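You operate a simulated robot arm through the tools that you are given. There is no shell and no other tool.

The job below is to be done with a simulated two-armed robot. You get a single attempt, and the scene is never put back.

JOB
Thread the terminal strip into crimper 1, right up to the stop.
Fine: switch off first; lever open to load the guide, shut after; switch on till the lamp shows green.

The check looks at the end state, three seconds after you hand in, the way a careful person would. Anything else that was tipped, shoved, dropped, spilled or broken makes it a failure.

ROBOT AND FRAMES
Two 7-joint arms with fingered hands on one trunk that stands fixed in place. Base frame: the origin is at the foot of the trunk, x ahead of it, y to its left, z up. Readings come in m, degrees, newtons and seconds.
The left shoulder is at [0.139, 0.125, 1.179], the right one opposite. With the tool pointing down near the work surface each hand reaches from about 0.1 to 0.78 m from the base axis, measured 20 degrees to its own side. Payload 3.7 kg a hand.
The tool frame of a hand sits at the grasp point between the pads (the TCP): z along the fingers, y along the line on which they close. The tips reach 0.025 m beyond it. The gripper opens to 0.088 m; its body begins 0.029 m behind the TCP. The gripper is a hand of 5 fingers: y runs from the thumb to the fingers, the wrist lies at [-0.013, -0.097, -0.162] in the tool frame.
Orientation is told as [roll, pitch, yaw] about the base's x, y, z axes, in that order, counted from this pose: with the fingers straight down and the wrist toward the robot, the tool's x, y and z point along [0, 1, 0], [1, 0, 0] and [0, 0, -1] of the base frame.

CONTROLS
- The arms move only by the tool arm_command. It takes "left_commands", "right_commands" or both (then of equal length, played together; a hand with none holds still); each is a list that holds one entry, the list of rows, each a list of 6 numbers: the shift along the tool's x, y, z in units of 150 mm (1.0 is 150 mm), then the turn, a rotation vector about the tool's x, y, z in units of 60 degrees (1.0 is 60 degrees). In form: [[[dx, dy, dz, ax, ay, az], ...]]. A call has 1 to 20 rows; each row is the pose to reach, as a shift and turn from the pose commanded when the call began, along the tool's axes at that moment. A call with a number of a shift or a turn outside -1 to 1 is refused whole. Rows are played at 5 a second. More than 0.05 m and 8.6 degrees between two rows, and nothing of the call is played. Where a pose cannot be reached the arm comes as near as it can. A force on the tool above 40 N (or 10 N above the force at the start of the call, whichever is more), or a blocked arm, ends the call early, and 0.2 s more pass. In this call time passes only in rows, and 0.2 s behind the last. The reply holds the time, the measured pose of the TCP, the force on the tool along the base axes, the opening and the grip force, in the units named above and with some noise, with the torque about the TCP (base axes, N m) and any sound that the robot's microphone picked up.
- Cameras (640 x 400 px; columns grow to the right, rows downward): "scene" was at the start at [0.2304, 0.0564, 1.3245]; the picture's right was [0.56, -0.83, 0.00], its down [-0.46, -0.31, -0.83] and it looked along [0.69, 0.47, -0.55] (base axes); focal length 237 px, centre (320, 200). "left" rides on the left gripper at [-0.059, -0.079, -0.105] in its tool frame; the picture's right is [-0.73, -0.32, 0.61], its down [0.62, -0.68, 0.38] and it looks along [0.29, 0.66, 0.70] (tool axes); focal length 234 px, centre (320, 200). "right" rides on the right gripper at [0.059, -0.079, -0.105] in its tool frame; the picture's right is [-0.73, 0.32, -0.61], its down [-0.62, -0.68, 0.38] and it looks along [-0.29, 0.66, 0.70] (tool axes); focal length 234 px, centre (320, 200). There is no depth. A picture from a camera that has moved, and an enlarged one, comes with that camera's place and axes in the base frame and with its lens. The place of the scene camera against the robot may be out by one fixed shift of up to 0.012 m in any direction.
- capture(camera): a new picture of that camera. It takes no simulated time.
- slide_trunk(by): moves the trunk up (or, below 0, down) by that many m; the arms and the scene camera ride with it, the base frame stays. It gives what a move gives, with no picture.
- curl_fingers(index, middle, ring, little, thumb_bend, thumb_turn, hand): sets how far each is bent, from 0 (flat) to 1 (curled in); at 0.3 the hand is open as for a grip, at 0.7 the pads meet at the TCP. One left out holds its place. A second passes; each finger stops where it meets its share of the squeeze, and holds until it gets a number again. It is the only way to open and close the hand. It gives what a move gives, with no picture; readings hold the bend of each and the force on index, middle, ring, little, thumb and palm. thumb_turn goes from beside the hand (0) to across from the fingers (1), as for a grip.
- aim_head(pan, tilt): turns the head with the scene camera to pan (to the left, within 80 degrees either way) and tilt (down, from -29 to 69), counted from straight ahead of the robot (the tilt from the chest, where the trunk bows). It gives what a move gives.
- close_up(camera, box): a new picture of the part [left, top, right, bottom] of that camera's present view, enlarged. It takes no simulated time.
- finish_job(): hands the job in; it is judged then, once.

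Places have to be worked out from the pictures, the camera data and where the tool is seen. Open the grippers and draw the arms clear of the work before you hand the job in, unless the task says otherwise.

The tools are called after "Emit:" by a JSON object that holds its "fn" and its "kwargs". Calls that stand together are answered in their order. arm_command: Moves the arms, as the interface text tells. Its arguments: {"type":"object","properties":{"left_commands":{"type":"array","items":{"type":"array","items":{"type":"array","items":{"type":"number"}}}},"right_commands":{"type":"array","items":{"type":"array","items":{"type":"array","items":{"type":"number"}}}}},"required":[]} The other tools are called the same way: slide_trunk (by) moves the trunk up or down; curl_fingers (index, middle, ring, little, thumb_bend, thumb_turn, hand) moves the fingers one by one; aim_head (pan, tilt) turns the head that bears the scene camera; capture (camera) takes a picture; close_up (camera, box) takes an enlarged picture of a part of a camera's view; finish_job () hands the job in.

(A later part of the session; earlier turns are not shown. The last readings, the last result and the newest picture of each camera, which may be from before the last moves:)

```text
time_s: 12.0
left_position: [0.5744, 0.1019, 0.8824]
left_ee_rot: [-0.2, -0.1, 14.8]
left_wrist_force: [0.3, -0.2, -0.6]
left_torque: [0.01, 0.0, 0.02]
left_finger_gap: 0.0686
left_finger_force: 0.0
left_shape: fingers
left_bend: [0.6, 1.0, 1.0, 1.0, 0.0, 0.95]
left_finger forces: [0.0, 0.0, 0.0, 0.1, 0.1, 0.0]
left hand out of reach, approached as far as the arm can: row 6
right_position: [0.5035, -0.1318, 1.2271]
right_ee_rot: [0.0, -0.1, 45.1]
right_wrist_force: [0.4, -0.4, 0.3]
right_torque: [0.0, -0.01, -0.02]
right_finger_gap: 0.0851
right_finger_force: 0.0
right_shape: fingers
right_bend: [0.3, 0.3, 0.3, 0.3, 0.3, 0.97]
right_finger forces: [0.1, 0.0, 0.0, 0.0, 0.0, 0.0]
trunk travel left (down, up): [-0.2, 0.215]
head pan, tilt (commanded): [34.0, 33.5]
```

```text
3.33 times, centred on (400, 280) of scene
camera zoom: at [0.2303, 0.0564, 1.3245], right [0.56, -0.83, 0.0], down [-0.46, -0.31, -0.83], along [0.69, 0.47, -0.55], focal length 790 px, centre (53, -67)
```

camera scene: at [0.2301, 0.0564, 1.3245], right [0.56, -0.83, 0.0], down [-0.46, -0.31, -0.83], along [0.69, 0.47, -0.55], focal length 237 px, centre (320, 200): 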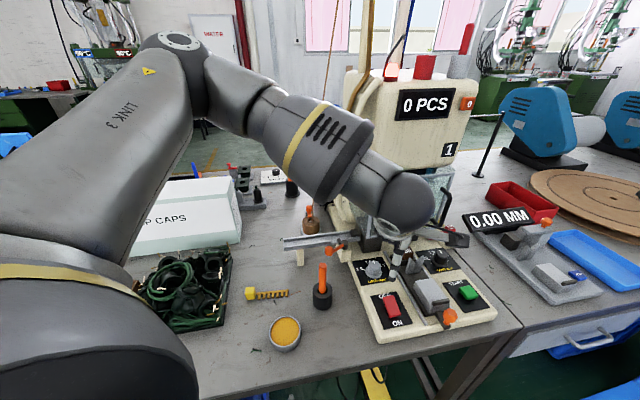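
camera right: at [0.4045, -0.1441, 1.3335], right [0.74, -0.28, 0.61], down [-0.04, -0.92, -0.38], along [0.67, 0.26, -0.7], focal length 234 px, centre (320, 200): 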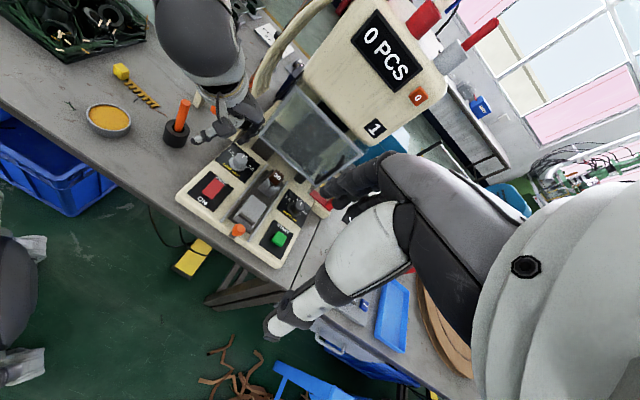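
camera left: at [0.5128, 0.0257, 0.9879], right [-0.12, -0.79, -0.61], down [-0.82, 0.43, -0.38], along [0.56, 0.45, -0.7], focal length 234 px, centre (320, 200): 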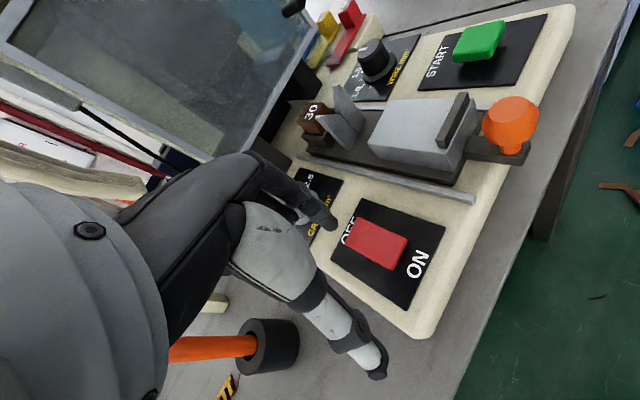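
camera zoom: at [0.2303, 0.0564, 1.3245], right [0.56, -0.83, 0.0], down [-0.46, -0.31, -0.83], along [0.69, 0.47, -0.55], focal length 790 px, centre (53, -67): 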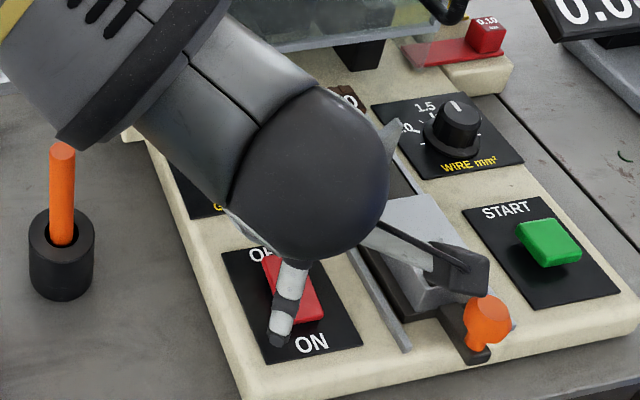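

The tip is over the rocker's OFF end but the arm is at a joint limit again with this yaw. I turn the hand to about −15° yaw at this height, keeping the tip over the OFF end, and see whether reach improves.

Emit:
{"fn": "arm_command", "kwargs": {"left_commands": [[[0.01, 0.003, -0.05, 0, 0, 0.1], [0.02, 0.006, -0.05, 0, 0, 0.2], [0.03, 0.009, -0.05, 0, 0, 0.3], [0.04, 0.012, -0.05, 0, 0, 0.4], [0.047, 0.014, -0.05, 0, 0, 0.5], [0.047, 0.014, 0.05, 0, 0, 0.5]]]}}

Emit:
{"fn": "capture", "kwargs": {"camera": "left"}}

Emit:
{"fn": "close_up", "kwargs": {"camera": "right", "box": [150, 90, 310, 250]}}

Emit:
{"fn": "capture", "kwargs": {"camera": "scene"}}

```text
time_s: 13.4
left_position: [0.5746, 0.1089, 0.8741]
left_ee_rot: [0.0, 0.1, -15.0]
left_wrist_force: [-0.2, -0.3, -0.6]
left_torque: [0.01, 0.01, 0.01]
left_finger_gap: 0.0685
left_finger_force: 0.2
left_shape: fingers
left_bend: [0.6, 1.0, 1.0, 1.0, 0.0, 0.95]
left_finger forces: [0.0, 0.0, 0.1, 0.0, 0.0, 0.0]
right_position: [0.5042, -0.13, 1.2272]
right_ee_rot: [0.2, 0.1, 44.9]
right_wrist_force: [0.5, -0.4, -1.1]
right_torque: [-0.01, 0.0, -0.02]
right_finger_gap: 0.0848
right_finger_force: 0.0
right_shape: fingers
right_bend: [0.3, 0.3, 0.3, 0.3, 0.3, 0.97]
right_finger forces: [0.0, 0.1, 0.0, 0.1, 0.0, 0.0]
trunk travel left (down, up): [-0.2, 0.215]
head pan, tilt (commanded): [34.0, 33.5]
```

```text
taken
camera left: at [0.4835, 0.0738, 0.9791], right [-0.5, -0.62, -0.61], down [-0.5, 0.78, -0.38], along [0.71, 0.11, -0.7], focal length 234 px, centre (320, 200)
```

left: 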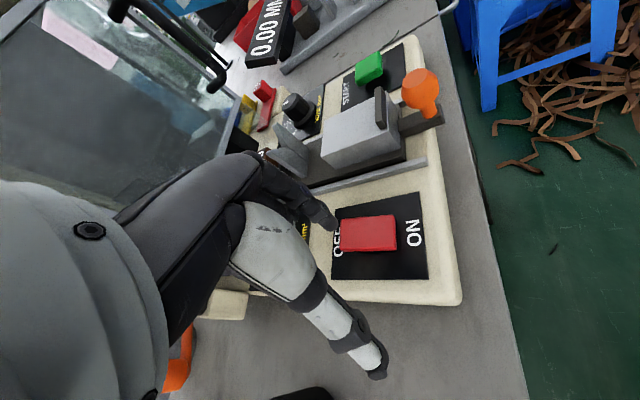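

```text
2.50 times, centred on (230, 170) of right
camera zoom: at [0.4055, -0.1441, 1.333], right [0.74, -0.28, 0.61], down [-0.04, -0.92, -0.38], along [0.67, 0.26, -0.7], focal length 585 px, centre (545, 275)
```

zoom: 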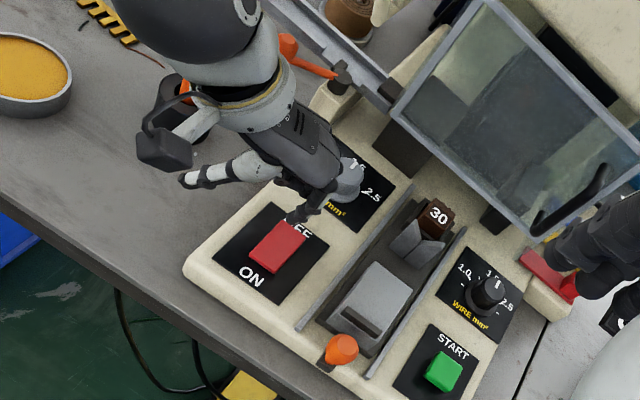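

```text
taken
camera scene: at [0.231, 0.0564, 1.3242], right [0.56, -0.83, 0.0], down [-0.46, -0.31, -0.83], along [0.69, 0.47, -0.55], focal length 237 px, centre (320, 200)
```

scene: 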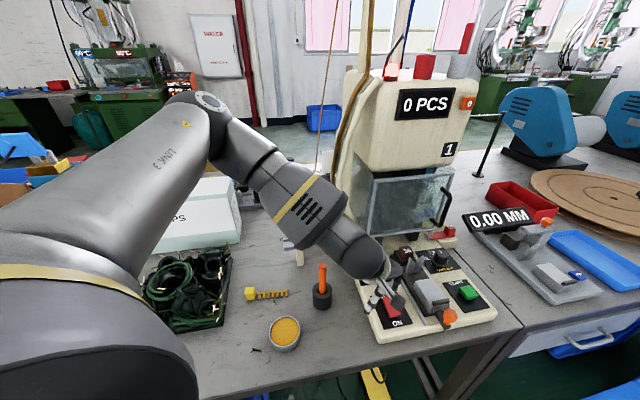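

No reach limit now. Judging by the left view the tip would land about 5 mm inside the rocker's OFF end, so I shift 7 mm toward the rocker's middle and descend 2 cm slowly.

Emit:
{"fn": "arm_command", "kwargs": {"left_commands": [[[-0.041, -0.024, 0.0, 0, 0, 0], [-0.041, -0.024, 0.03, 0, 0, 0], [-0.041, -0.024, 0.06, 0, 0, 0], [-0.041, -0.024, 0.08, 0, 0, 0], [-0.041, -0.024, 0.1, 0, 0, 0], [-0.041, -0.024, 0.12, 0, 0, 0]]]}}

Emit:
{"fn": "capture", "kwargs": {"camera": "left"}}

Emit:
{"fn": "close_up", "kwargs": {"camera": "right", "box": [180, 130, 280, 220]}}

Emit:
{"fn": "close_up", "kwargs": {"camera": "scene", "box": [340, 250, 440, 340]}}

```text
time_s: 14.8
left_position: [0.5698, 0.1055, 0.8572]
left_ee_rot: [0.0, 0.0, -14.9]
left_wrist_force: [1.2, 1.1, -0.5]
left_torque: [0.01, 0.01, 0.0]
left_finger_gap: 0.0684
left_finger_force: 0.0
left_shape: fingers
left_bend: [0.6, 1.0, 1.0, 1.0, 0.0, 0.95]
left_finger forces: [0.0, 0.0, 0.0, 0.0, 0.0, 0.0]
right_position: [0.5019, -0.1302, 1.2282]
right_ee_rot: [0.0, 0.1, 44.9]
right_wrist_force: [-0.6, -0.9, 0.3]
right_torque: [0.02, -0.01, 0.04]
right_finger_gap: 0.0851
right_finger_force: 0.1
right_shape: fingers
right_bend: [0.3, 0.3, 0.3, 0.3, 0.3, 0.97]
right_finger forces: [0.0, 0.0, 0.0, 0.0, 0.0, 0.0]
trunk travel left (down, up): [-0.2, 0.215]
head pan, tilt (commanded): [34.0, 33.5]
```

```text
taken
camera left: at [0.4781, 0.0685, 0.962], right [-0.5, -0.62, -0.61], down [-0.5, 0.78, -0.38], along [0.71, 0.11, -0.7], focal length 234 px, centre (320, 200)
```

left: 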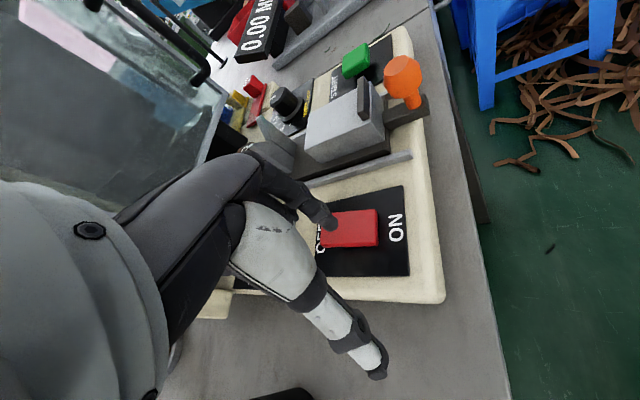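

```text
4.44 times, centred on (230, 175) of right
camera zoom: at [0.4049, -0.1442, 1.3334], right [0.74, -0.28, 0.61], down [-0.04, -0.92, -0.38], along [0.67, 0.26, -0.7], focal length 1041 px, centre (720, 311)
```

zoom: 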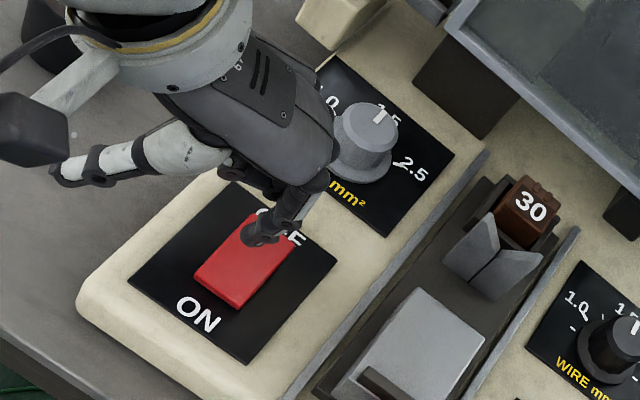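

```text
4.44 times, centred on (390, 295) of scene
camera zoom: at [0.2304, 0.0564, 1.3245], right [0.56, -0.83, 0.0], down [-0.46, -0.31, -0.83], along [0.69, 0.47, -0.55], focal length 1053 px, centre (9, -222)
```

zoom: 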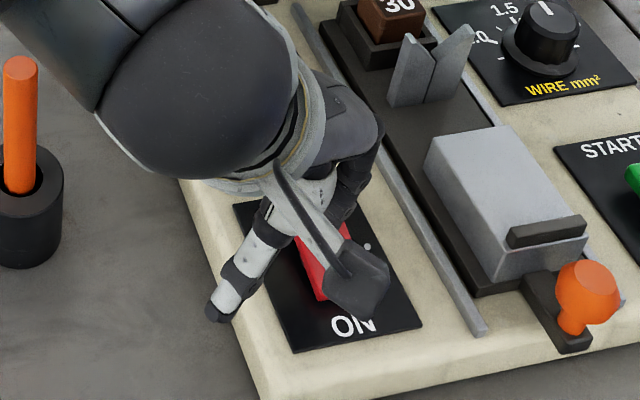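

The index tip is right on the OFF end of the rocker. I press down in small steps, watching force and sound.

Emit:
{"fn": "arm_command", "kwargs": {"left_commands": [[[0, 0, 0.02, 0, 0, 0], [0, 0, 0.04, 0, 0, 0], [0, 0, 0.06, 0, 0, 0], [0, 0, 0.08, 0, 0, 0], [0, 0, 0.1, 0, 0, 0]]]}}

Emit:
{"fn": "close_up", "kwargs": {"camera": "right", "box": [180, 130, 280, 220]}}

Emit:
{"fn": "close_up", "kwargs": {"camera": "scene", "box": [370, 40, 490, 120]}}

Emit:
{"fn": "capture", "kwargs": {"camera": "left"}}

```text
time_s: 16.0
left_position: [0.5694, 0.1043, 0.8422]
left_ee_rot: [0.1, 0.0, -15.1]
left_wrist_force: [1.0, 0.0, 1.7]
left_torque: [-0.01, -0.04, 0.04]
left_finger_gap: 0.0683
left_finger_force: 0.3
left_shape: fingers
left_bend: [0.6, 1.0, 1.0, 1.0, 0.0, 0.95]
left_finger forces: [0.5, 0.0, 0.0, 0.0, 0.1, 0.1]
right_position: [0.5021, -0.1299, 1.2288]
right_ee_rot: [0.0, 0.1, 45.0]
right_wrist_force: [1.5, 0.0, 0.8]
right_torque: [0.0, 0.0, -0.01]
right_finger_gap: 0.0852
right_finger_force: 0.1
right_shape: fingers
right_bend: [0.3, 0.3, 0.3, 0.3, 0.3, 0.97]
right_finger forces: [0.0, 0.0, 0.1, 0.0, 0.0, 0.0]
trunk travel left (down, up): [-0.2, 0.215]
head pan, tilt (commanded): [34.0, 33.5]
```

```text
4.44 times, centred on (230, 175) of right
camera zoom: at [0.4047, -0.1442, 1.3334], right [0.74, -0.28, 0.61], down [-0.04, -0.92, -0.38], along [0.67, 0.26, -0.7], focal length 1041 px, centre (720, 311)
```

zoom: 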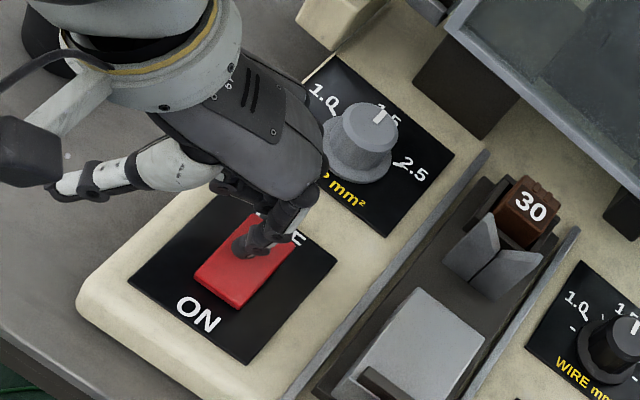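

```text
5.00 times, centred on (430, 80) of scene
camera zoom: at [0.2303, 0.0564, 1.3245], right [0.56, -0.83, 0.0], down [-0.46, -0.31, -0.83], along [0.69, 0.47, -0.55], focal length 1185 px, centre (-230, 800)
```

zoom: 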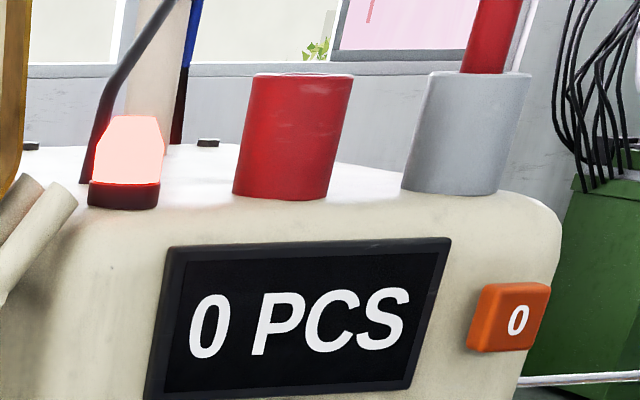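

```text
taken
camera left: at [0.4783, 0.0686, 0.9471], right [-0.5, -0.62, -0.61], down [-0.5, 0.78, -0.38], along [0.71, 0.11, -0.7], focal length 234 px, centre (320, 200)
```

left: 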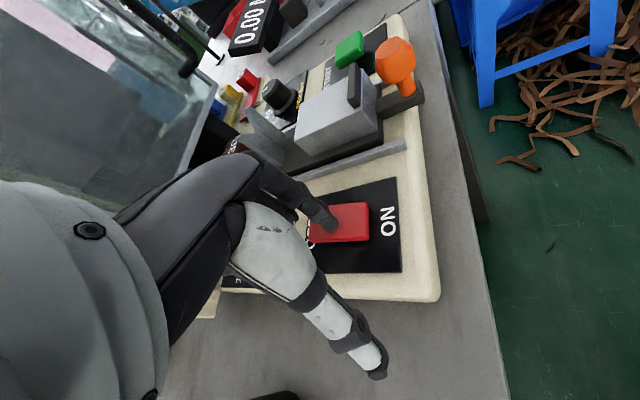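

Contact has just begun (0.5 N on the index). I press further in 2 mm steps.

Emit:
{"fn": "arm_command", "kwargs": {"left_commands": [[[0, 0, 0.015, 0, 0, 0], [0, 0, 0.03, 0, 0, 0], [0, 0, 0.045, 0, 0, 0], [0, 0, 0.06, 0, 0, 0]]]}}

Emit:
{"fn": "close_up", "kwargs": {"camera": "right", "box": [180, 130, 280, 220]}}

Emit:
{"fn": "close_up", "kwargs": {"camera": "scene", "box": [370, 40, 490, 120]}}

```text
time_s: 17.0
left_position: [0.571, 0.1029, 0.8416]
left_ee_rot: [0.1, -0.8, -15.0]
left_wrist_force: [3.9, 4.1, 39.4]
left_torque: [-0.17, -0.74, 0.08]
left_finger_gap: 0.0664
left_finger_force: 19.4
left_shape: fingers
left_bend: [0.61, 1.0, 1.0, 1.0, 0.0, 0.95]
left_finger forces: [39.1, 0.1, 0.0, 0.0, 0.0, 0.0]
right_position: [0.4996, -0.1307, 1.2311]
right_ee_rot: [-0.2, -0.2, 45.0]
right_wrist_force: [-0.8, 0.0, 0.3]
right_torque: [0.03, -0.01, 0.0]
right_finger_gap: 0.0849
right_finger_force: 0.1
right_shape: fingers
right_bend: [0.3, 0.3, 0.3, 0.3, 0.3, 0.97]
right_finger forces: [0.0, 0.0, 0.0, 0.0, 0.0, 0.0]
trunk travel left (down, up): [-0.2, 0.215]
head pan, tilt (commanded): [34.0, 33.5]
```

```text
4.44 times, centred on (230, 175) of right
camera zoom: at [0.4006, -0.1444, 1.3359], right [0.74, -0.28, 0.61], down [-0.04, -0.92, -0.38], along [0.67, 0.26, -0.69], focal length 1041 px, centre (720, 311)
```

zoom: 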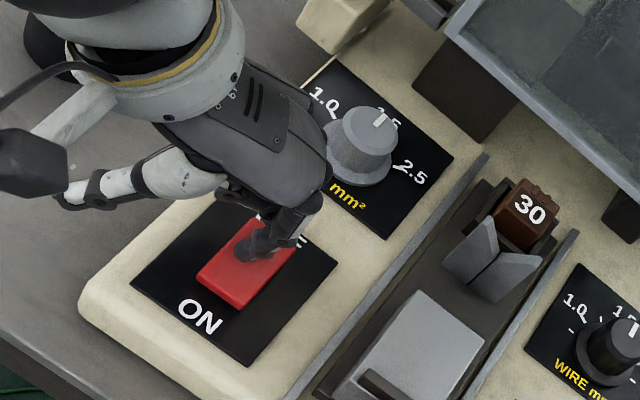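

```text
5.00 times, centred on (430, 80) of scene
camera zoom: at [0.2263, 0.0561, 1.3259], right [0.56, -0.83, 0.0], down [-0.46, -0.31, -0.84], along [0.69, 0.47, -0.55], focal length 1185 px, centre (-230, 800)
```

zoom: 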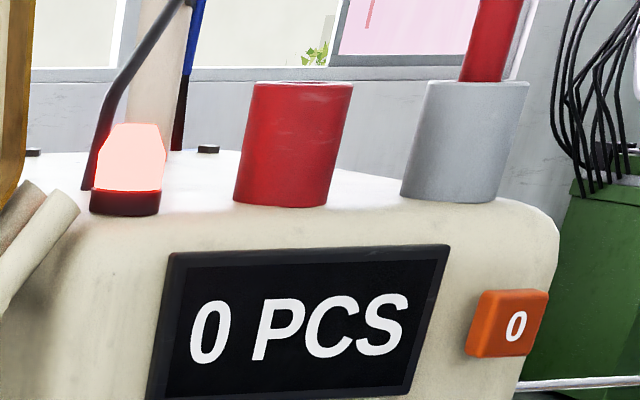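

The tip met a hard stop at 39 N with no movement, so the OFF end may already be down. I back off immediately and study the rocker's tilt.

Emit:
{"fn": "arm_command", "kwargs": {"left_commands": [[[0, 0, -0.05, 0, 0, 0], [0, 0, -0.15, 0, 0, 0], [0, 0, -0.3, 0, 0, 0]]]}}

Emit:
{"fn": "close_up", "kwargs": {"camera": "left", "box": [300, 170, 440, 300]}}

Emit:
{"fn": "close_up", "kwargs": {"camera": "right", "box": [190, 145, 260, 205]}}

Emit:
{"fn": "close_up", "kwargs": {"camera": "scene", "box": [340, 250, 440, 340]}}

```text
time_s: 17.8
left_position: [0.5692, 0.1055, 0.8775]
left_ee_rot: [0.1, 0.2, -15.0]
left_wrist_force: [-0.1, 0.0, 0.4]
left_torque: [-0.02, 0.0, 0.01]
left_finger_gap: 0.0685
left_finger_force: 0.1
left_shape: fingers
left_bend: [0.6, 1.0, 1.0, 1.0, 0.0, 0.95]
left_finger forces: [0.0, 0.1, 0.0, 0.0, 0.0, 0.1]
right_position: [0.5022, -0.1308, 1.2279]
right_ee_rot: [0.0, 0.0, 45.0]
right_wrist_force: [0.1, 0.5, 0.0]
right_torque: [0.01, 0.02, 0.0]
right_finger_gap: 0.085
right_finger_force: 0.2
right_shape: fingers
right_bend: [0.3, 0.3, 0.3, 0.3, 0.3, 0.97]
right_finger forces: [0.0, 0.1, 0.0, 0.0, 0.0, 0.0]
trunk travel left (down, up): [-0.2, 0.215]
head pan, tilt (commanded): [34.0, 33.5]
```

```text
3.08 times, centred on (370, 235) of left
camera zoom: at [0.4775, 0.0689, 0.9825], right [-0.5, -0.62, -0.61], down [-0.5, 0.78, -0.38], along [0.71, 0.11, -0.7], focal length 720 px, centre (166, 92)
```

zoom: 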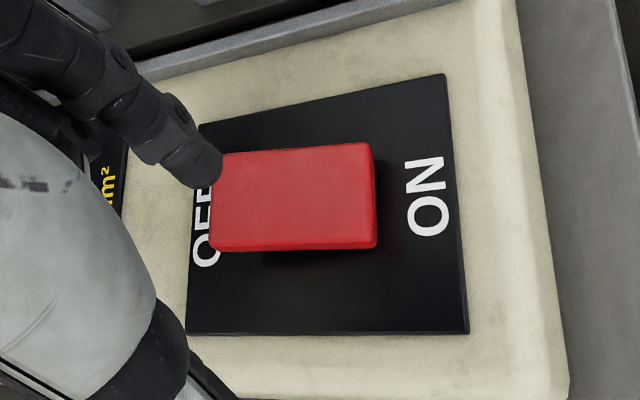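

```text
6.67 times, centred on (225, 175) of right
camera zoom: at [0.4042, -0.1443, 1.3335], right [0.74, -0.28, 0.61], down [-0.04, -0.92, -0.38], along [0.67, 0.26, -0.7], focal length 1561 px, centre (953, 367)
```

zoom: 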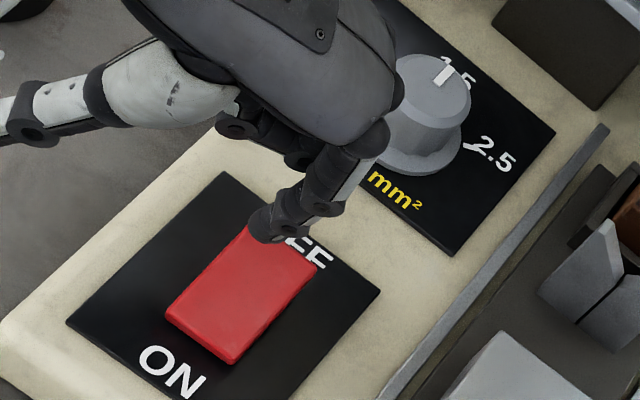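

```text
4.44 times, centred on (390, 295) of scene
camera zoom: at [0.2298, 0.0563, 1.3245], right [0.56, -0.83, 0.0], down [-0.46, -0.31, -0.83], along [0.69, 0.47, -0.55], focal length 1053 px, centre (9, -222)
```

zoom: 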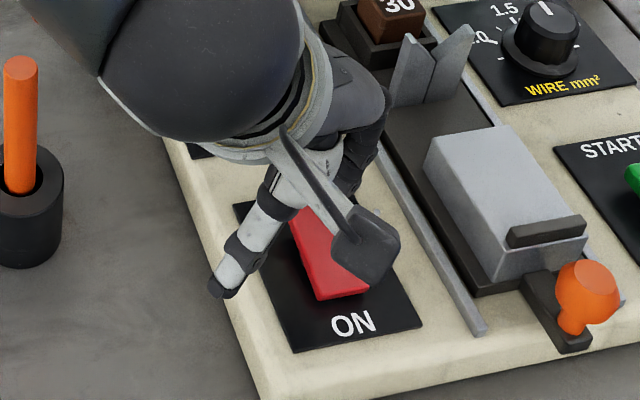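

Working out the end heights (OFF end ≈13 mm, ON end ≈5 mm above the plate), the switch really is ON and I pressed nearly on the pivot. I shift the tip about 11 mm further toward the OFF end and descend close to it.

Emit:
{"fn": "arm_command", "kwargs": {"left_commands": [[[0.03, 0.02, 0.0, 0, 0, 0], [0.065, 0.038, 0.05, 0, 0, 0], [0.065, 0.038, 0.1, 0, 0, 0], [0.065, 0.038, 0.15, 0, 0, 0]]]}}

Emit:
{"fn": "close_up", "kwargs": {"camera": "right", "box": [190, 145, 260, 205]}}

Emit:
{"fn": "close_up", "kwargs": {"camera": "left", "box": [270, 170, 410, 300]}}

```text
time_s: 18.8
left_position: [0.5777, 0.1127, 0.8557]
left_ee_rot: [0.0, 0.1, -15.0]
left_wrist_force: [0.8, 0.1, 0.0]
left_torque: [0.03, 0.0, 0.01]
left_finger_gap: 0.0686
left_finger_force: 0.1
left_shape: fingers
left_bend: [0.6, 1.0, 1.0, 1.0, 0.0, 0.95]
left_finger forces: [0.0, 0.1, 0.1, 0.1, 0.0, 0.0]
right_position: [0.5028, -0.1302, 1.2287]
right_ee_rot: [-0.1, 0.1, 45.0]
right_wrist_force: [-0.6, 0.5, -0.3]
right_torque: [-0.04, 0.0, 0.05]
right_finger_gap: 0.085
right_finger_force: 0.0
right_shape: fingers
right_bend: [0.3, 0.3, 0.3, 0.3, 0.3, 0.97]
right_finger forces: [0.1, 0.0, 0.1, 0.0, 0.0, 0.1]
trunk travel left (down, up): [-0.2, 0.215]
head pan, tilt (commanded): [34.0, 33.5]
```

```text
6.67 times, centred on (225, 175) of right
camera zoom: at [0.4051, -0.1441, 1.3332], right [0.74, -0.28, 0.61], down [-0.04, -0.92, -0.38], along [0.67, 0.26, -0.7], focal length 1561 px, centre (953, 367)
```

zoom: 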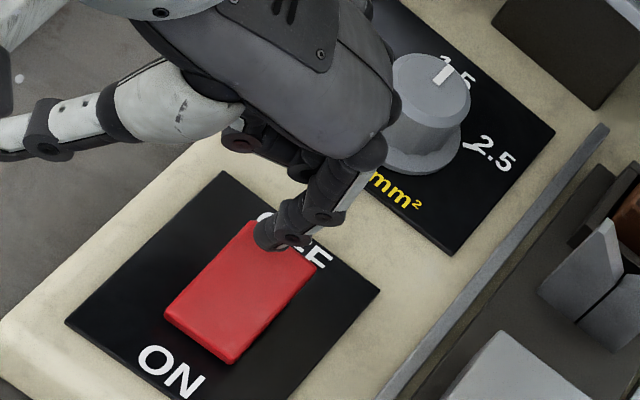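

```text
3.08 times, centred on (340, 235) of left
camera zoom: at [0.4865, 0.0767, 0.9599], right [-0.5, -0.62, -0.61], down [-0.5, 0.78, -0.38], along [0.71, 0.11, -0.7], focal length 720 px, centre (258, 92)
```

zoom: 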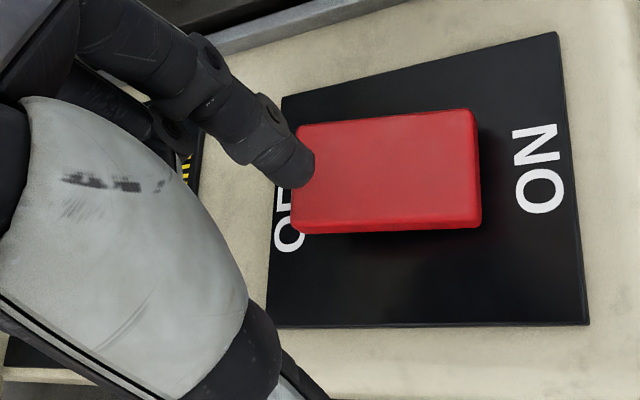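

The tip is now over the outer OFF end. I press down in ~2 mm steps.

Emit:
{"fn": "arm_command", "kwargs": {"left_commands": [[[0, 0, 0.025, 0, 0, 0], [0, 0, 0.045, 0, 0, 0], [0, 0, 0.06, 0, 0, 0], [0, 0, 0.075, 0, 0, 0], [0, 0, 0.09, 0, 0, 0], [0, 0, 0.105, 0, 0, 0], [0, 0, 0.12, 0, 0, 0], [0, 0, 0.135, 0, 0, 0]]]}}

Emit:
{"fn": "close_up", "kwargs": {"camera": "right", "box": [190, 145, 260, 205]}}

Emit:
{"fn": "close_up", "kwargs": {"camera": "scene", "box": [370, 40, 490, 120]}}

```text
time_s: 20.6
left_position: [0.5786, 0.1115, 0.8394]
left_ee_rot: [0.0, -0.5, -14.9]
left_wrist_force: [1.8, 1.4, 20.0]
left_torque: [-0.18, -0.37, 0.06]
left_finger_gap: 0.0667
left_finger_force: 11.0
left_shape: fingers
left_bend: [0.61, 1.0, 1.0, 1.0, 0.0, 0.95]
left_finger forces: [20.8, 0.1, 0.1, 0.0, 0.1, 0.0]
right_position: [0.4999, -0.1316, 1.2302]
right_ee_rot: [-0.1, -0.1, 45.0]
right_wrist_force: [0.2, 1.0, -0.2]
right_torque: [0.02, 0.02, 0.01]
right_finger_gap: 0.0851
right_finger_force: 0.1
right_shape: fingers
right_bend: [0.3, 0.3, 0.3, 0.3, 0.3, 0.97]
right_finger forces: [0.1, 0.1, 0.0, 0.1, 0.1, 0.1]
trunk travel left (down, up): [-0.2, 0.215]
head pan, tilt (commanded): [34.0, 33.5]
```

```text
6.67 times, centred on (225, 175) of right
camera zoom: at [0.4025, -0.1443, 1.3349], right [0.74, -0.28, 0.61], down [-0.04, -0.92, -0.38], along [0.67, 0.26, -0.69], focal length 1561 px, centre (953, 367)
```

zoom: 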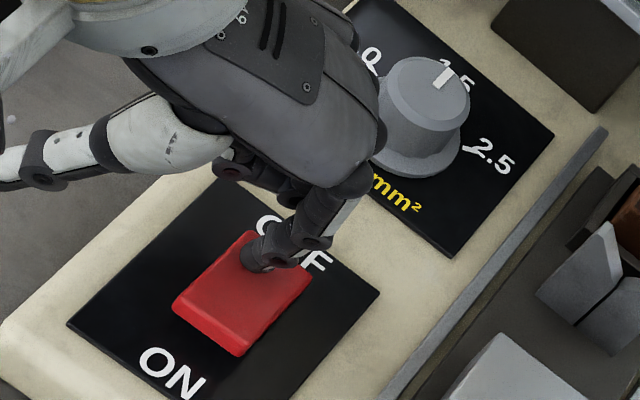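

```text
5.00 times, centred on (430, 80) of scene
camera zoom: at [0.2281, 0.0562, 1.3253], right [0.56, -0.83, 0.0], down [-0.46, -0.31, -0.83], along [0.69, 0.47, -0.55], focal length 1185 px, centre (-230, 800)
```

zoom: 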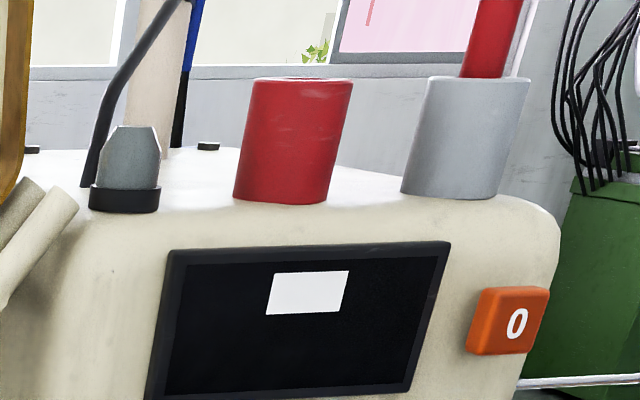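

The lamp went dark and the display blanked: the switch is OFF. I lift the hand straight up well clear.

Emit:
{"fn": "arm_command", "kwargs": {"left_commands": [[[0, 0, -0.1, 0, 0, 0], [0, 0, -0.25, 0, 0, 0], [0, 0, -0.4, 0, 0, 0], [0, 0, -0.6, 0, 0, 0], [0, 0, -0.8, 0, 0, 0], [0, 0, -1.0, 0, 0, 0]]]}}

Emit:
{"fn": "curl_fingers", "kwargs": {"hand": "left", "index": 0.6, "middle": 1.0, "ring": 1.0, "little": 1.0, "thumb_bend": 0.9, "thumb_turn": 1.0}}

Emit:
{"fn": "capture", "kwargs": {"camera": "left"}}

Emit:
{"fn": "capture", "kwargs": {"camera": "right"}}

Emit:
{"fn": "capture", "kwargs": {"camera": "scene"}}

```text
time_s: 22.0
left_position: [0.5767, 0.1149, 0.9865]
left_ee_rot: [0.1, 0.0, -15.0]
left_wrist_force: [-0.2, 0.3, -0.2]
left_torque: [0.0, 0.01, 0.02]
left_finger_gap: 0.0688
left_finger_force: 0.1
left_shape: fingers
left_bend: [0.6, 1.0, 1.0, 1.0, 0.0, 0.95]
left_finger forces: [0.0, 0.0, 0.0, 0.1, 0.0, 0.0]
right_position: [0.5028, -0.1304, 1.2291]
right_ee_rot: [0.0, 0.0, 45.0]
right_wrist_force: [-0.2, 0.4, -0.1]
right_torque: [0.0, 0.0, -0.04]
right_finger_gap: 0.085
right_finger_force: 0.1
right_shape: fingers
right_bend: [0.3, 0.3, 0.3, 0.3, 0.3, 0.97]
right_finger forces: [0.0, 0.0, 0.1, 0.0, 0.0, 0.0]
trunk travel left (down, up): [-0.2, 0.215]
head pan, tilt (commanded): [34.0, 33.5]
```

```text
time_s: 23.0
left_position: [0.5764, 0.1133, 0.9858]
left_ee_rot: [0.0, 0.0, -15.0]
left_wrist_force: [0.1, -0.5, 0.5]
left_torque: [-0.01, -0.02, -0.01]
left_finger_gap: 0.0014
left_finger_force: 0.0
left_shape: fingers
left_bend: [0.57, 1.0, 1.0, 1.0, 0.85, 1.0]
left_finger forces: [0.0, 0.0, 0.1, 0.1, 0.0, 0.1]
right_position: [0.5023, -0.1304, 1.2289]
right_ee_rot: [0.0, 0.0, 45.1]
right_wrist_force: [0.0, 0.1, 0.0]
right_torque: [-0.02, 0.03, -0.04]
right_finger_gap: 0.0849
right_finger_force: 0.1
right_shape: fingers
right_bend: [0.3, 0.3, 0.3, 0.3, 0.3, 0.97]
right_finger forces: [0.0, 0.0, 0.0, 0.0, 0.0, 0.0]
trunk travel left (down, up): [-0.2, 0.215]
head pan, tilt (commanded): [34.0, 33.5]
```

```text
taken
camera left: at [0.4856, 0.0769, 1.0905], right [-0.5, -0.62, -0.61], down [-0.5, 0.78, -0.38], along [0.71, 0.11, -0.7], focal length 234 px, centre (320, 200)
```

left: 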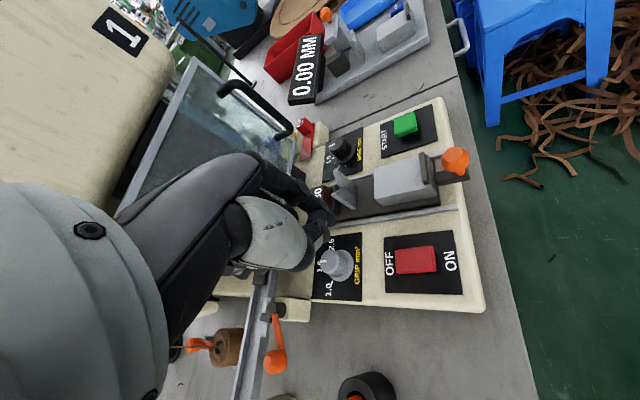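

```text
taken
camera right: at [0.4048, -0.1442, 1.3334], right [0.74, -0.28, 0.61], down [-0.04, -0.92, -0.38], along [0.67, 0.26, -0.7], focal length 234 px, centre (320, 200)
```

right: 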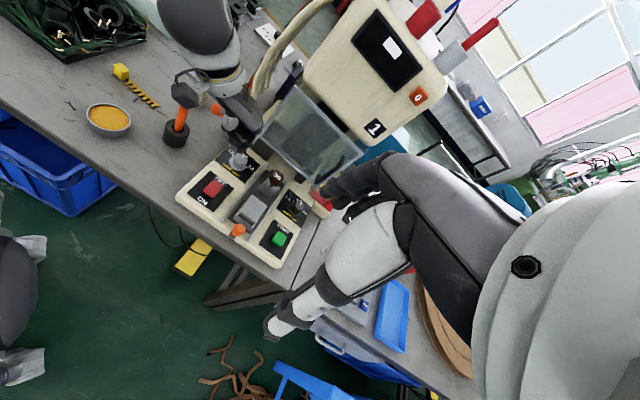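

```text
taken
camera scene: at [0.2304, 0.0564, 1.3245], right [0.56, -0.83, 0.0], down [-0.46, -0.31, -0.83], along [0.69, 0.47, -0.55], focal length 237 px, centre (320, 200)
```

scene: 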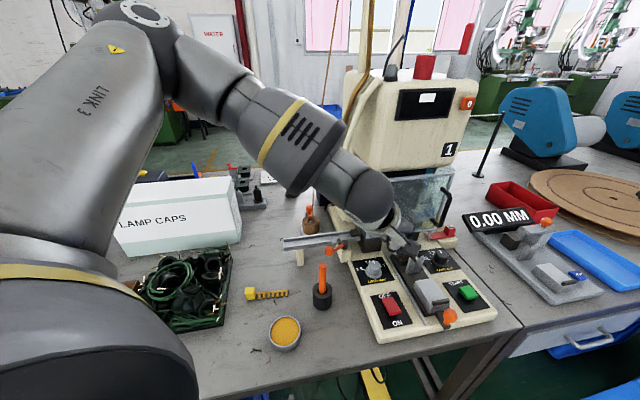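

The lamp stays dark and the thumb is now tucked against the index, compact. I zoom in to see the tip and the lever before approaching it.

Emit:
{"fn": "close_up", "kwargs": {"camera": "left", "box": [220, 180, 360, 400]}}

Emit:
{"fn": "close_up", "kwargs": {"camera": "right", "box": [150, 50, 290, 170]}}

Emit:
{"fn": "close_up", "kwargs": {"camera": "scene", "box": [340, 160, 480, 280]}}

```text
1.82 times, centred on (290, 290) of left
camera zoom: at [0.4856, 0.0769, 1.0905], right [-0.5, -0.62, -0.61], down [-0.5, 0.78, -0.38], along [0.71, 0.11, -0.7], focal length 426 px, centre (374, 36)
```

zoom: 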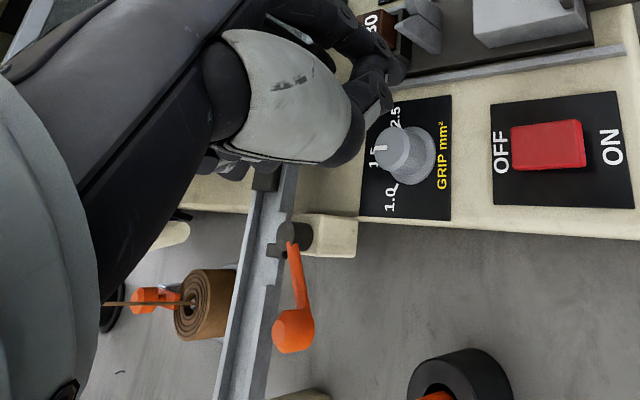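

```text
3.33 times, centred on (220, 110) of right
camera zoom: at [0.4048, -0.1442, 1.3334], right [0.74, -0.28, 0.61], down [-0.04, -0.92, -0.38], along [0.67, 0.26, -0.7], focal length 781 px, centre (653, 500)
```

zoom: 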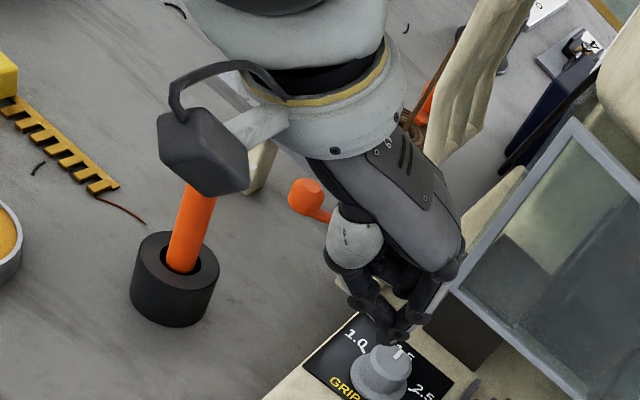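

```text
3.33 times, centred on (410, 220) of scene
camera zoom: at [0.2304, 0.0564, 1.3245], right [0.56, -0.83, 0.0], down [-0.46, -0.31, -0.83], along [0.69, 0.47, -0.55], focal length 790 px, centre (20, 133)
```

zoom: 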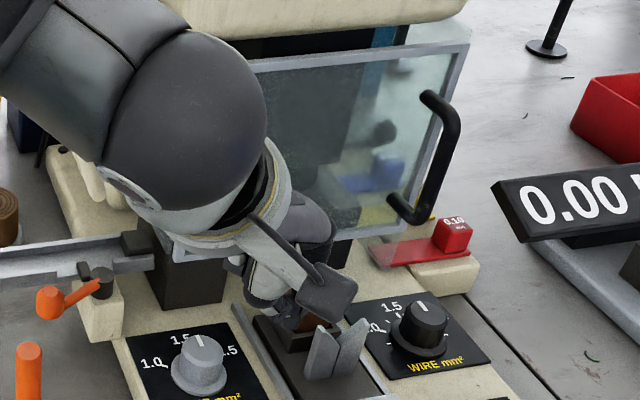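

The tip is compact. I carry the hand left at this height (tip ≈0.95, above the screwdriver's 0.90 top) to the far side of the orange knob, turning to 0° yaw.

Emit:
{"fn": "arm_command", "kwargs": {"left_commands": [[[0.12, -0.024, 0, 0, 0, -0.031], [0.245, -0.049, 0, 0, 0, -0.0625], [0.37, -0.073, 0, 0, 0, -0.094], [0.49, -0.0975, 0, 0, 0, -0.125], [0.61, -0.122, 0, 0, 0, -0.156], [0.735, -0.146, 0, 0, 0, -0.1875], [0.86, -0.17, 0, 0, 0, -0.22], [0.98, -0.195, 0, 0, 0, -0.25]]]}}

Emit:
{"fn": "arm_command", "kwargs": {"left_commands": [[[0.13, 0.01, 0, 0, 0, 0], [0.26, 0.02, 0, 0, 0, 0], [0.38, 0.027, 0.1, 0, 0, 0], [0.38, 0.027, 0.25, 0, 0, 0], [0.38, 0.027, 0.4, 0, 0, 0]]]}}

Emit:
{"fn": "capture", "kwargs": {"camera": "left"}}

Emit:
{"fn": "close_up", "kwargs": {"camera": "right", "box": [150, 40, 290, 160]}}

Emit:
{"fn": "capture", "kwargs": {"camera": "scene"}}

```text
time_s: 24.8
left_position: [0.5871, 0.2608, 0.9851]
left_ee_rot: [0.0, 0.1, 0.1]
left_wrist_force: [1.3, -0.2, -0.5]
left_torque: [-0.01, 0.01, 0.0]
left_finger_gap: 0.0015
left_finger_force: 0.2
left_shape: fingers
left_bend: [0.57, 1.0, 1.0, 1.0, 0.85, 1.0]
left_finger forces: [0.0, 0.0, 0.0, 0.0, 0.0, 0.1]
right_position: [0.5027, -0.13, 1.2274]
right_ee_rot: [0.0, 0.1, 45.0]
right_wrist_force: [0.4, 0.8, -0.4]
right_torque: [0.02, 0.01, 0.0]
right_finger_gap: 0.0849
right_finger_force: 0.1
right_shape: fingers
right_bend: [0.3, 0.3, 0.3, 0.3, 0.3, 0.97]
right_finger forces: [0.1, 0.0, 0.0, 0.0, 0.0, 0.0]
trunk travel left (down, up): [-0.2, 0.215]
head pan, tilt (commanded): [34.0, 33.5]
```

```text
time_s: 26.0
left_position: [0.5917, 0.3208, 0.9246]
left_ee_rot: [-0.2, 0.0, 0.0]
left_wrist_force: [-0.5, 0.2, 0.0]
left_torque: [0.01, 0.01, 0.0]
left_finger_gap: 0.0014
left_finger_force: 0.1
left_shape: fingers
left_bend: [0.57, 1.0, 1.0, 1.0, 0.85, 1.0]
left_finger forces: [0.0, 0.1, 0.0, 0.1, 0.0, 0.0]
right_position: [0.5017, -0.1297, 1.2274]
right_ee_rot: [0.0, 0.0, 44.9]
right_wrist_force: [0.3, 0.4, 0.8]
right_torque: [0.01, 0.01, -0.03]
right_finger_gap: 0.0852
right_finger_force: 0.0
right_shape: fingers
right_bend: [0.3, 0.3, 0.3, 0.3, 0.3, 0.97]
right_finger forces: [0.0, 0.0, 0.1, 0.0, 0.1, 0.0]
trunk travel left (down, up): [-0.2, 0.215]
head pan, tilt (commanded): [34.0, 33.5]
```

```text
taken
camera left: at [0.5131, 0.2612, 1.0293], right [-0.32, -0.73, -0.61], down [-0.68, 0.62, -0.38], along [0.66, 0.29, -0.7], focal length 234 px, centre (320, 200)
```

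left: 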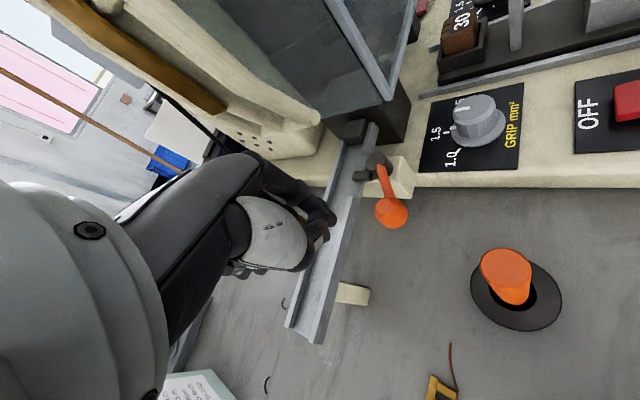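

```text
3.33 times, centred on (220, 100) of right
camera zoom: at [0.4053, -0.1438, 1.3331], right [0.74, -0.28, 0.61], down [-0.04, -0.92, -0.38], along [0.67, 0.26, -0.7], focal length 781 px, centre (653, 533)
```

zoom: 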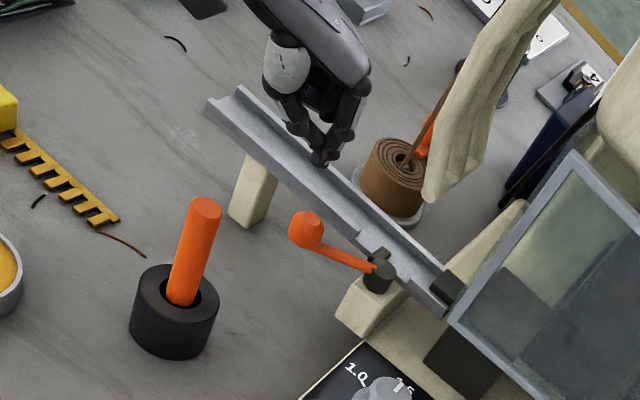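

```text
taken
camera scene: at [0.2308, 0.0567, 1.3243], right [0.56, -0.83, 0.0], down [-0.46, -0.31, -0.83], along [0.69, 0.47, -0.55], focal length 237 px, centre (320, 200)
```

scene: 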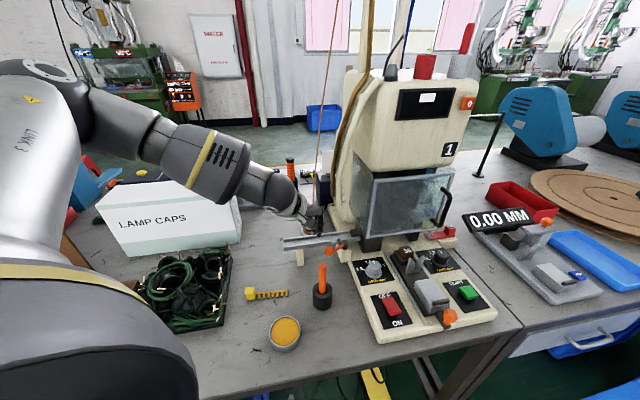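

I zoom in on the fingertips against the lever in both hand cameras to judge the side clearance.

Emit:
{"fn": "close_up", "kwargs": {"camera": "left", "box": [270, 120, 430, 260]}}

Emit:
{"fn": "close_up", "kwargs": {"camera": "right", "box": [195, 55, 265, 125]}}

```text
2.86 times, centred on (350, 190) of left
camera zoom: at [0.5131, 0.2612, 1.0293], right [-0.32, -0.73, -0.61], down [-0.68, 0.62, -0.38], along [0.66, 0.29, -0.7], focal length 669 px, centre (234, 229)
```

zoom: 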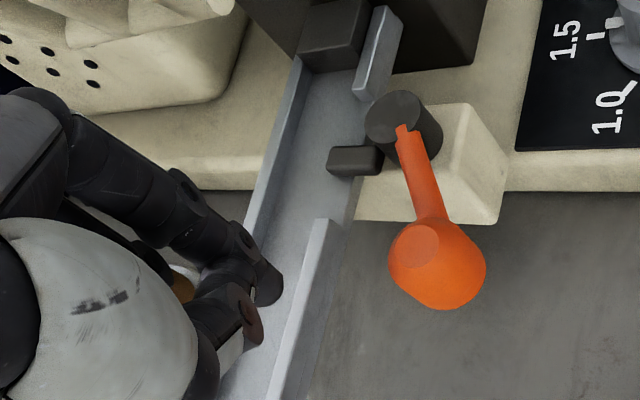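

```text
5.71 times, centred on (230, 90) of right
camera zoom: at [0.4053, -0.1438, 1.3331], right [0.74, -0.28, 0.61], down [-0.04, -0.92, -0.38], along [0.67, 0.26, -0.7], focal length 1338 px, centre (834, 829)
```

zoom: 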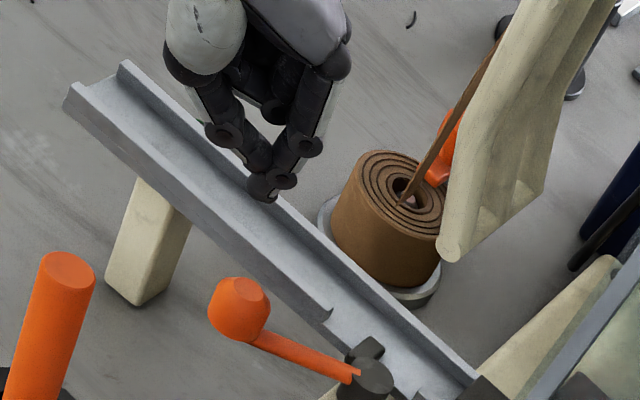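

The close view shows the lever's black tooth reaching into the channel through the gap — the lever is shut now, and opens by swinging the knob toward the front-right. The tip is at about (0.613, 0.313, 0.90), beside the knob; I lower it to knob height, clear of the guide wall.

Emit:
{"fn": "arm_command", "kwargs": {"left_commands": [[[0, -0.02, 0.06, 0, 0, 0], [0, -0.027, 0.12, 0, 0, 0], [0, -0.027, 0.18, 0, 0, 0], [0, -0.027, 0.24, 0, 0, 0], [0, -0.027, 0.27, 0, 0, 0]]]}}

Emit:
{"fn": "close_up", "kwargs": {"camera": "left", "box": [270, 120, 430, 260]}}

Emit:
{"fn": "close_up", "kwargs": {"camera": "right", "box": [195, 55, 265, 125]}}

Emit:
{"fn": "close_up", "kwargs": {"camera": "scene", "box": [270, 190, 390, 290]}}

```text
time_s: 27.2
left_position: [0.5881, 0.3206, 0.8852]
left_ee_rot: [0.1, 0.0, 0.0]
left_wrist_force: [0.6, -0.1, -0.4]
left_torque: [-0.01, 0.03, 0.03]
left_finger_gap: 0.0018
left_finger_force: 0.0
left_shape: fingers
left_bend: [0.57, 1.0, 1.0, 1.0, 0.85, 1.0]
left_finger forces: [0.0, 0.1, 0.1, 0.0, 0.0, 0.0]
right_position: [0.5032, -0.1311, 1.2283]
right_ee_rot: [0.1, 0.0, 45.0]
right_wrist_force: [1.0, -0.2, -0.5]
right_torque: [0.01, 0.01, -0.01]
right_finger_gap: 0.0849
right_finger_force: 0.0
right_shape: fingers
right_bend: [0.3, 0.3, 0.3, 0.3, 0.3, 0.97]
right_finger forces: [0.1, 0.0, 0.0, 0.1, 0.1, 0.1]
trunk travel left (down, up): [-0.2, 0.215]
head pan, tilt (commanded): [34.0, 33.5]
```

```text
2.86 times, centred on (350, 190) of left
camera zoom: at [0.5088, 0.2607, 0.9894], right [-0.32, -0.73, -0.61], down [-0.68, 0.62, -0.38], along [0.66, 0.29, -0.7], focal length 669 px, centre (234, 229)
```

zoom: 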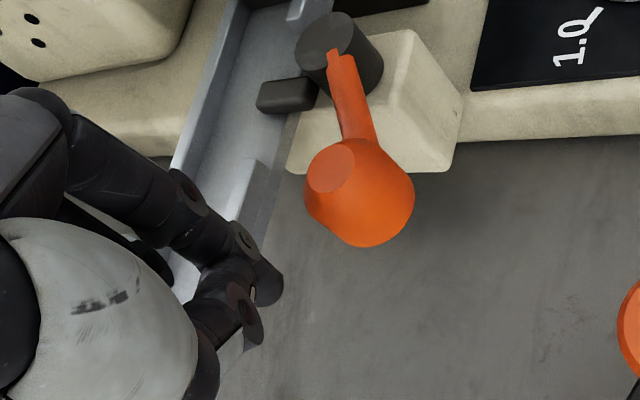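

```text
5.71 times, centred on (230, 90) of right
camera zoom: at [0.4049, -0.1442, 1.3334], right [0.74, -0.28, 0.61], down [-0.04, -0.92, -0.38], along [0.67, 0.26, -0.7], focal length 1338 px, centre (834, 829)
```

zoom: 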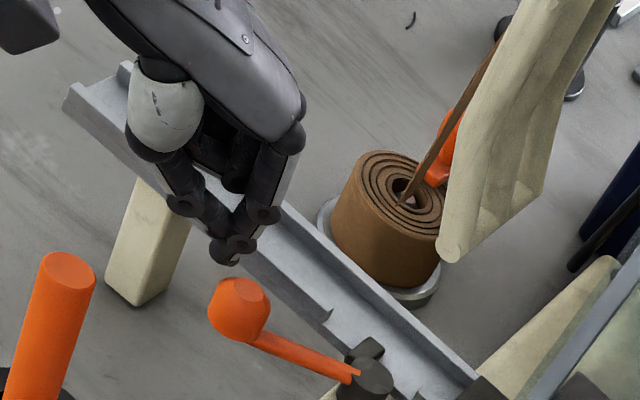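

```text
4.00 times, centred on (330, 240) of scene
camera zoom: at [0.2304, 0.0564, 1.3245], right [0.56, -0.83, 0.0], down [-0.46, -0.31, -0.83], along [0.69, 0.47, -0.55], focal length 948 px, centre (280, 40)
```

zoom: 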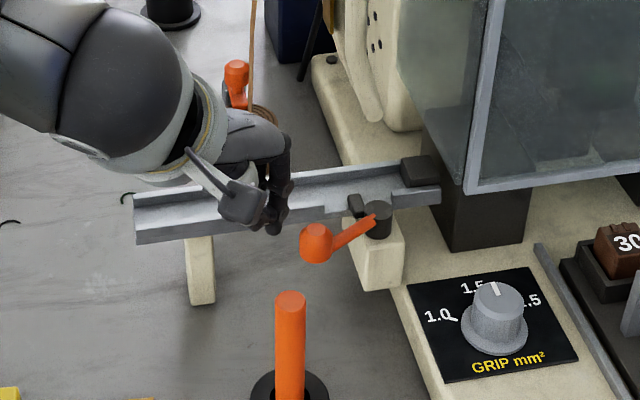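

The pinched tips are lined up just left of the knob at its height. I push to −y in 4–5 mm steps and look.

Emit:
{"fn": "arm_command", "kwargs": {"left_commands": [[[-0.04, 0, 0, 0, 0, 0], [-0.08, 0, 0, 0, 0, 0], [-0.11, 0, 0, 0, 0, 0], [-0.14, 0, 0, 0, 0, 0], [-0.17, 0, 0, 0, 0, 0], [-0.2, 0, 0, 0, 0, 0]]]}}

Emit:
{"fn": "close_up", "kwargs": {"camera": "left", "box": [270, 120, 430, 260]}}

Emit:
{"fn": "close_up", "kwargs": {"camera": "right", "box": [195, 55, 265, 125]}}

```text
time_s: 28.6
left_position: [0.5877, 0.289, 0.8857]
left_ee_rot: [-0.1, 0.0, 0.1]
left_wrist_force: [-0.2, 0.2, -0.4]
left_torque: [0.0, 0.0, 0.03]
left_finger_gap: 0.0014
left_finger_force: 0.1
left_shape: fingers
left_bend: [0.57, 1.0, 1.0, 1.0, 0.85, 1.0]
left_finger forces: [0.0, 0.1, 0.0, 0.1, 0.0, 0.1]
right_position: [0.5034, -0.131, 1.228]
right_ee_rot: [0.0, 0.0, 45.1]
right_wrist_force: [0.4, -0.7, -0.1]
right_torque: [0.0, 0.01, -0.01]
right_finger_gap: 0.0849
right_finger_force: 0.1
right_shape: fingers
right_bend: [0.3, 0.3, 0.3, 0.3, 0.3, 0.97]
right_finger forces: [0.1, 0.1, 0.0, 0.0, 0.0, 0.1]
trunk travel left (down, up): [-0.2, 0.215]
head pan, tilt (commanded): [34.0, 33.5]
```

```text
2.86 times, centred on (350, 190) of left
camera zoom: at [0.5088, 0.23, 0.9895], right [-0.32, -0.73, -0.61], down [-0.68, 0.62, -0.38], along [0.66, 0.29, -0.7], focal length 669 px, centre (234, 229)
```

zoom: 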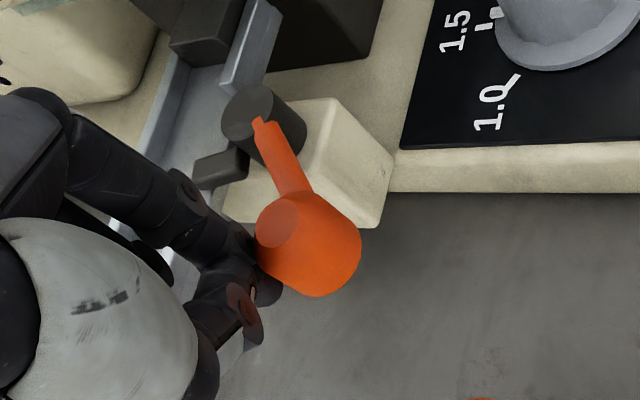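

```text
5.71 times, centred on (230, 90) of right
camera zoom: at [0.4048, -0.1442, 1.3334], right [0.74, -0.28, 0.61], down [-0.04, -0.92, -0.38], along [0.67, 0.26, -0.7], focal length 1338 px, centre (834, 829)
```

zoom: 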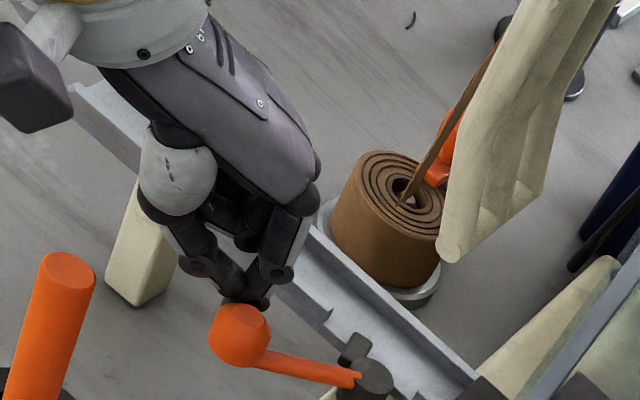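

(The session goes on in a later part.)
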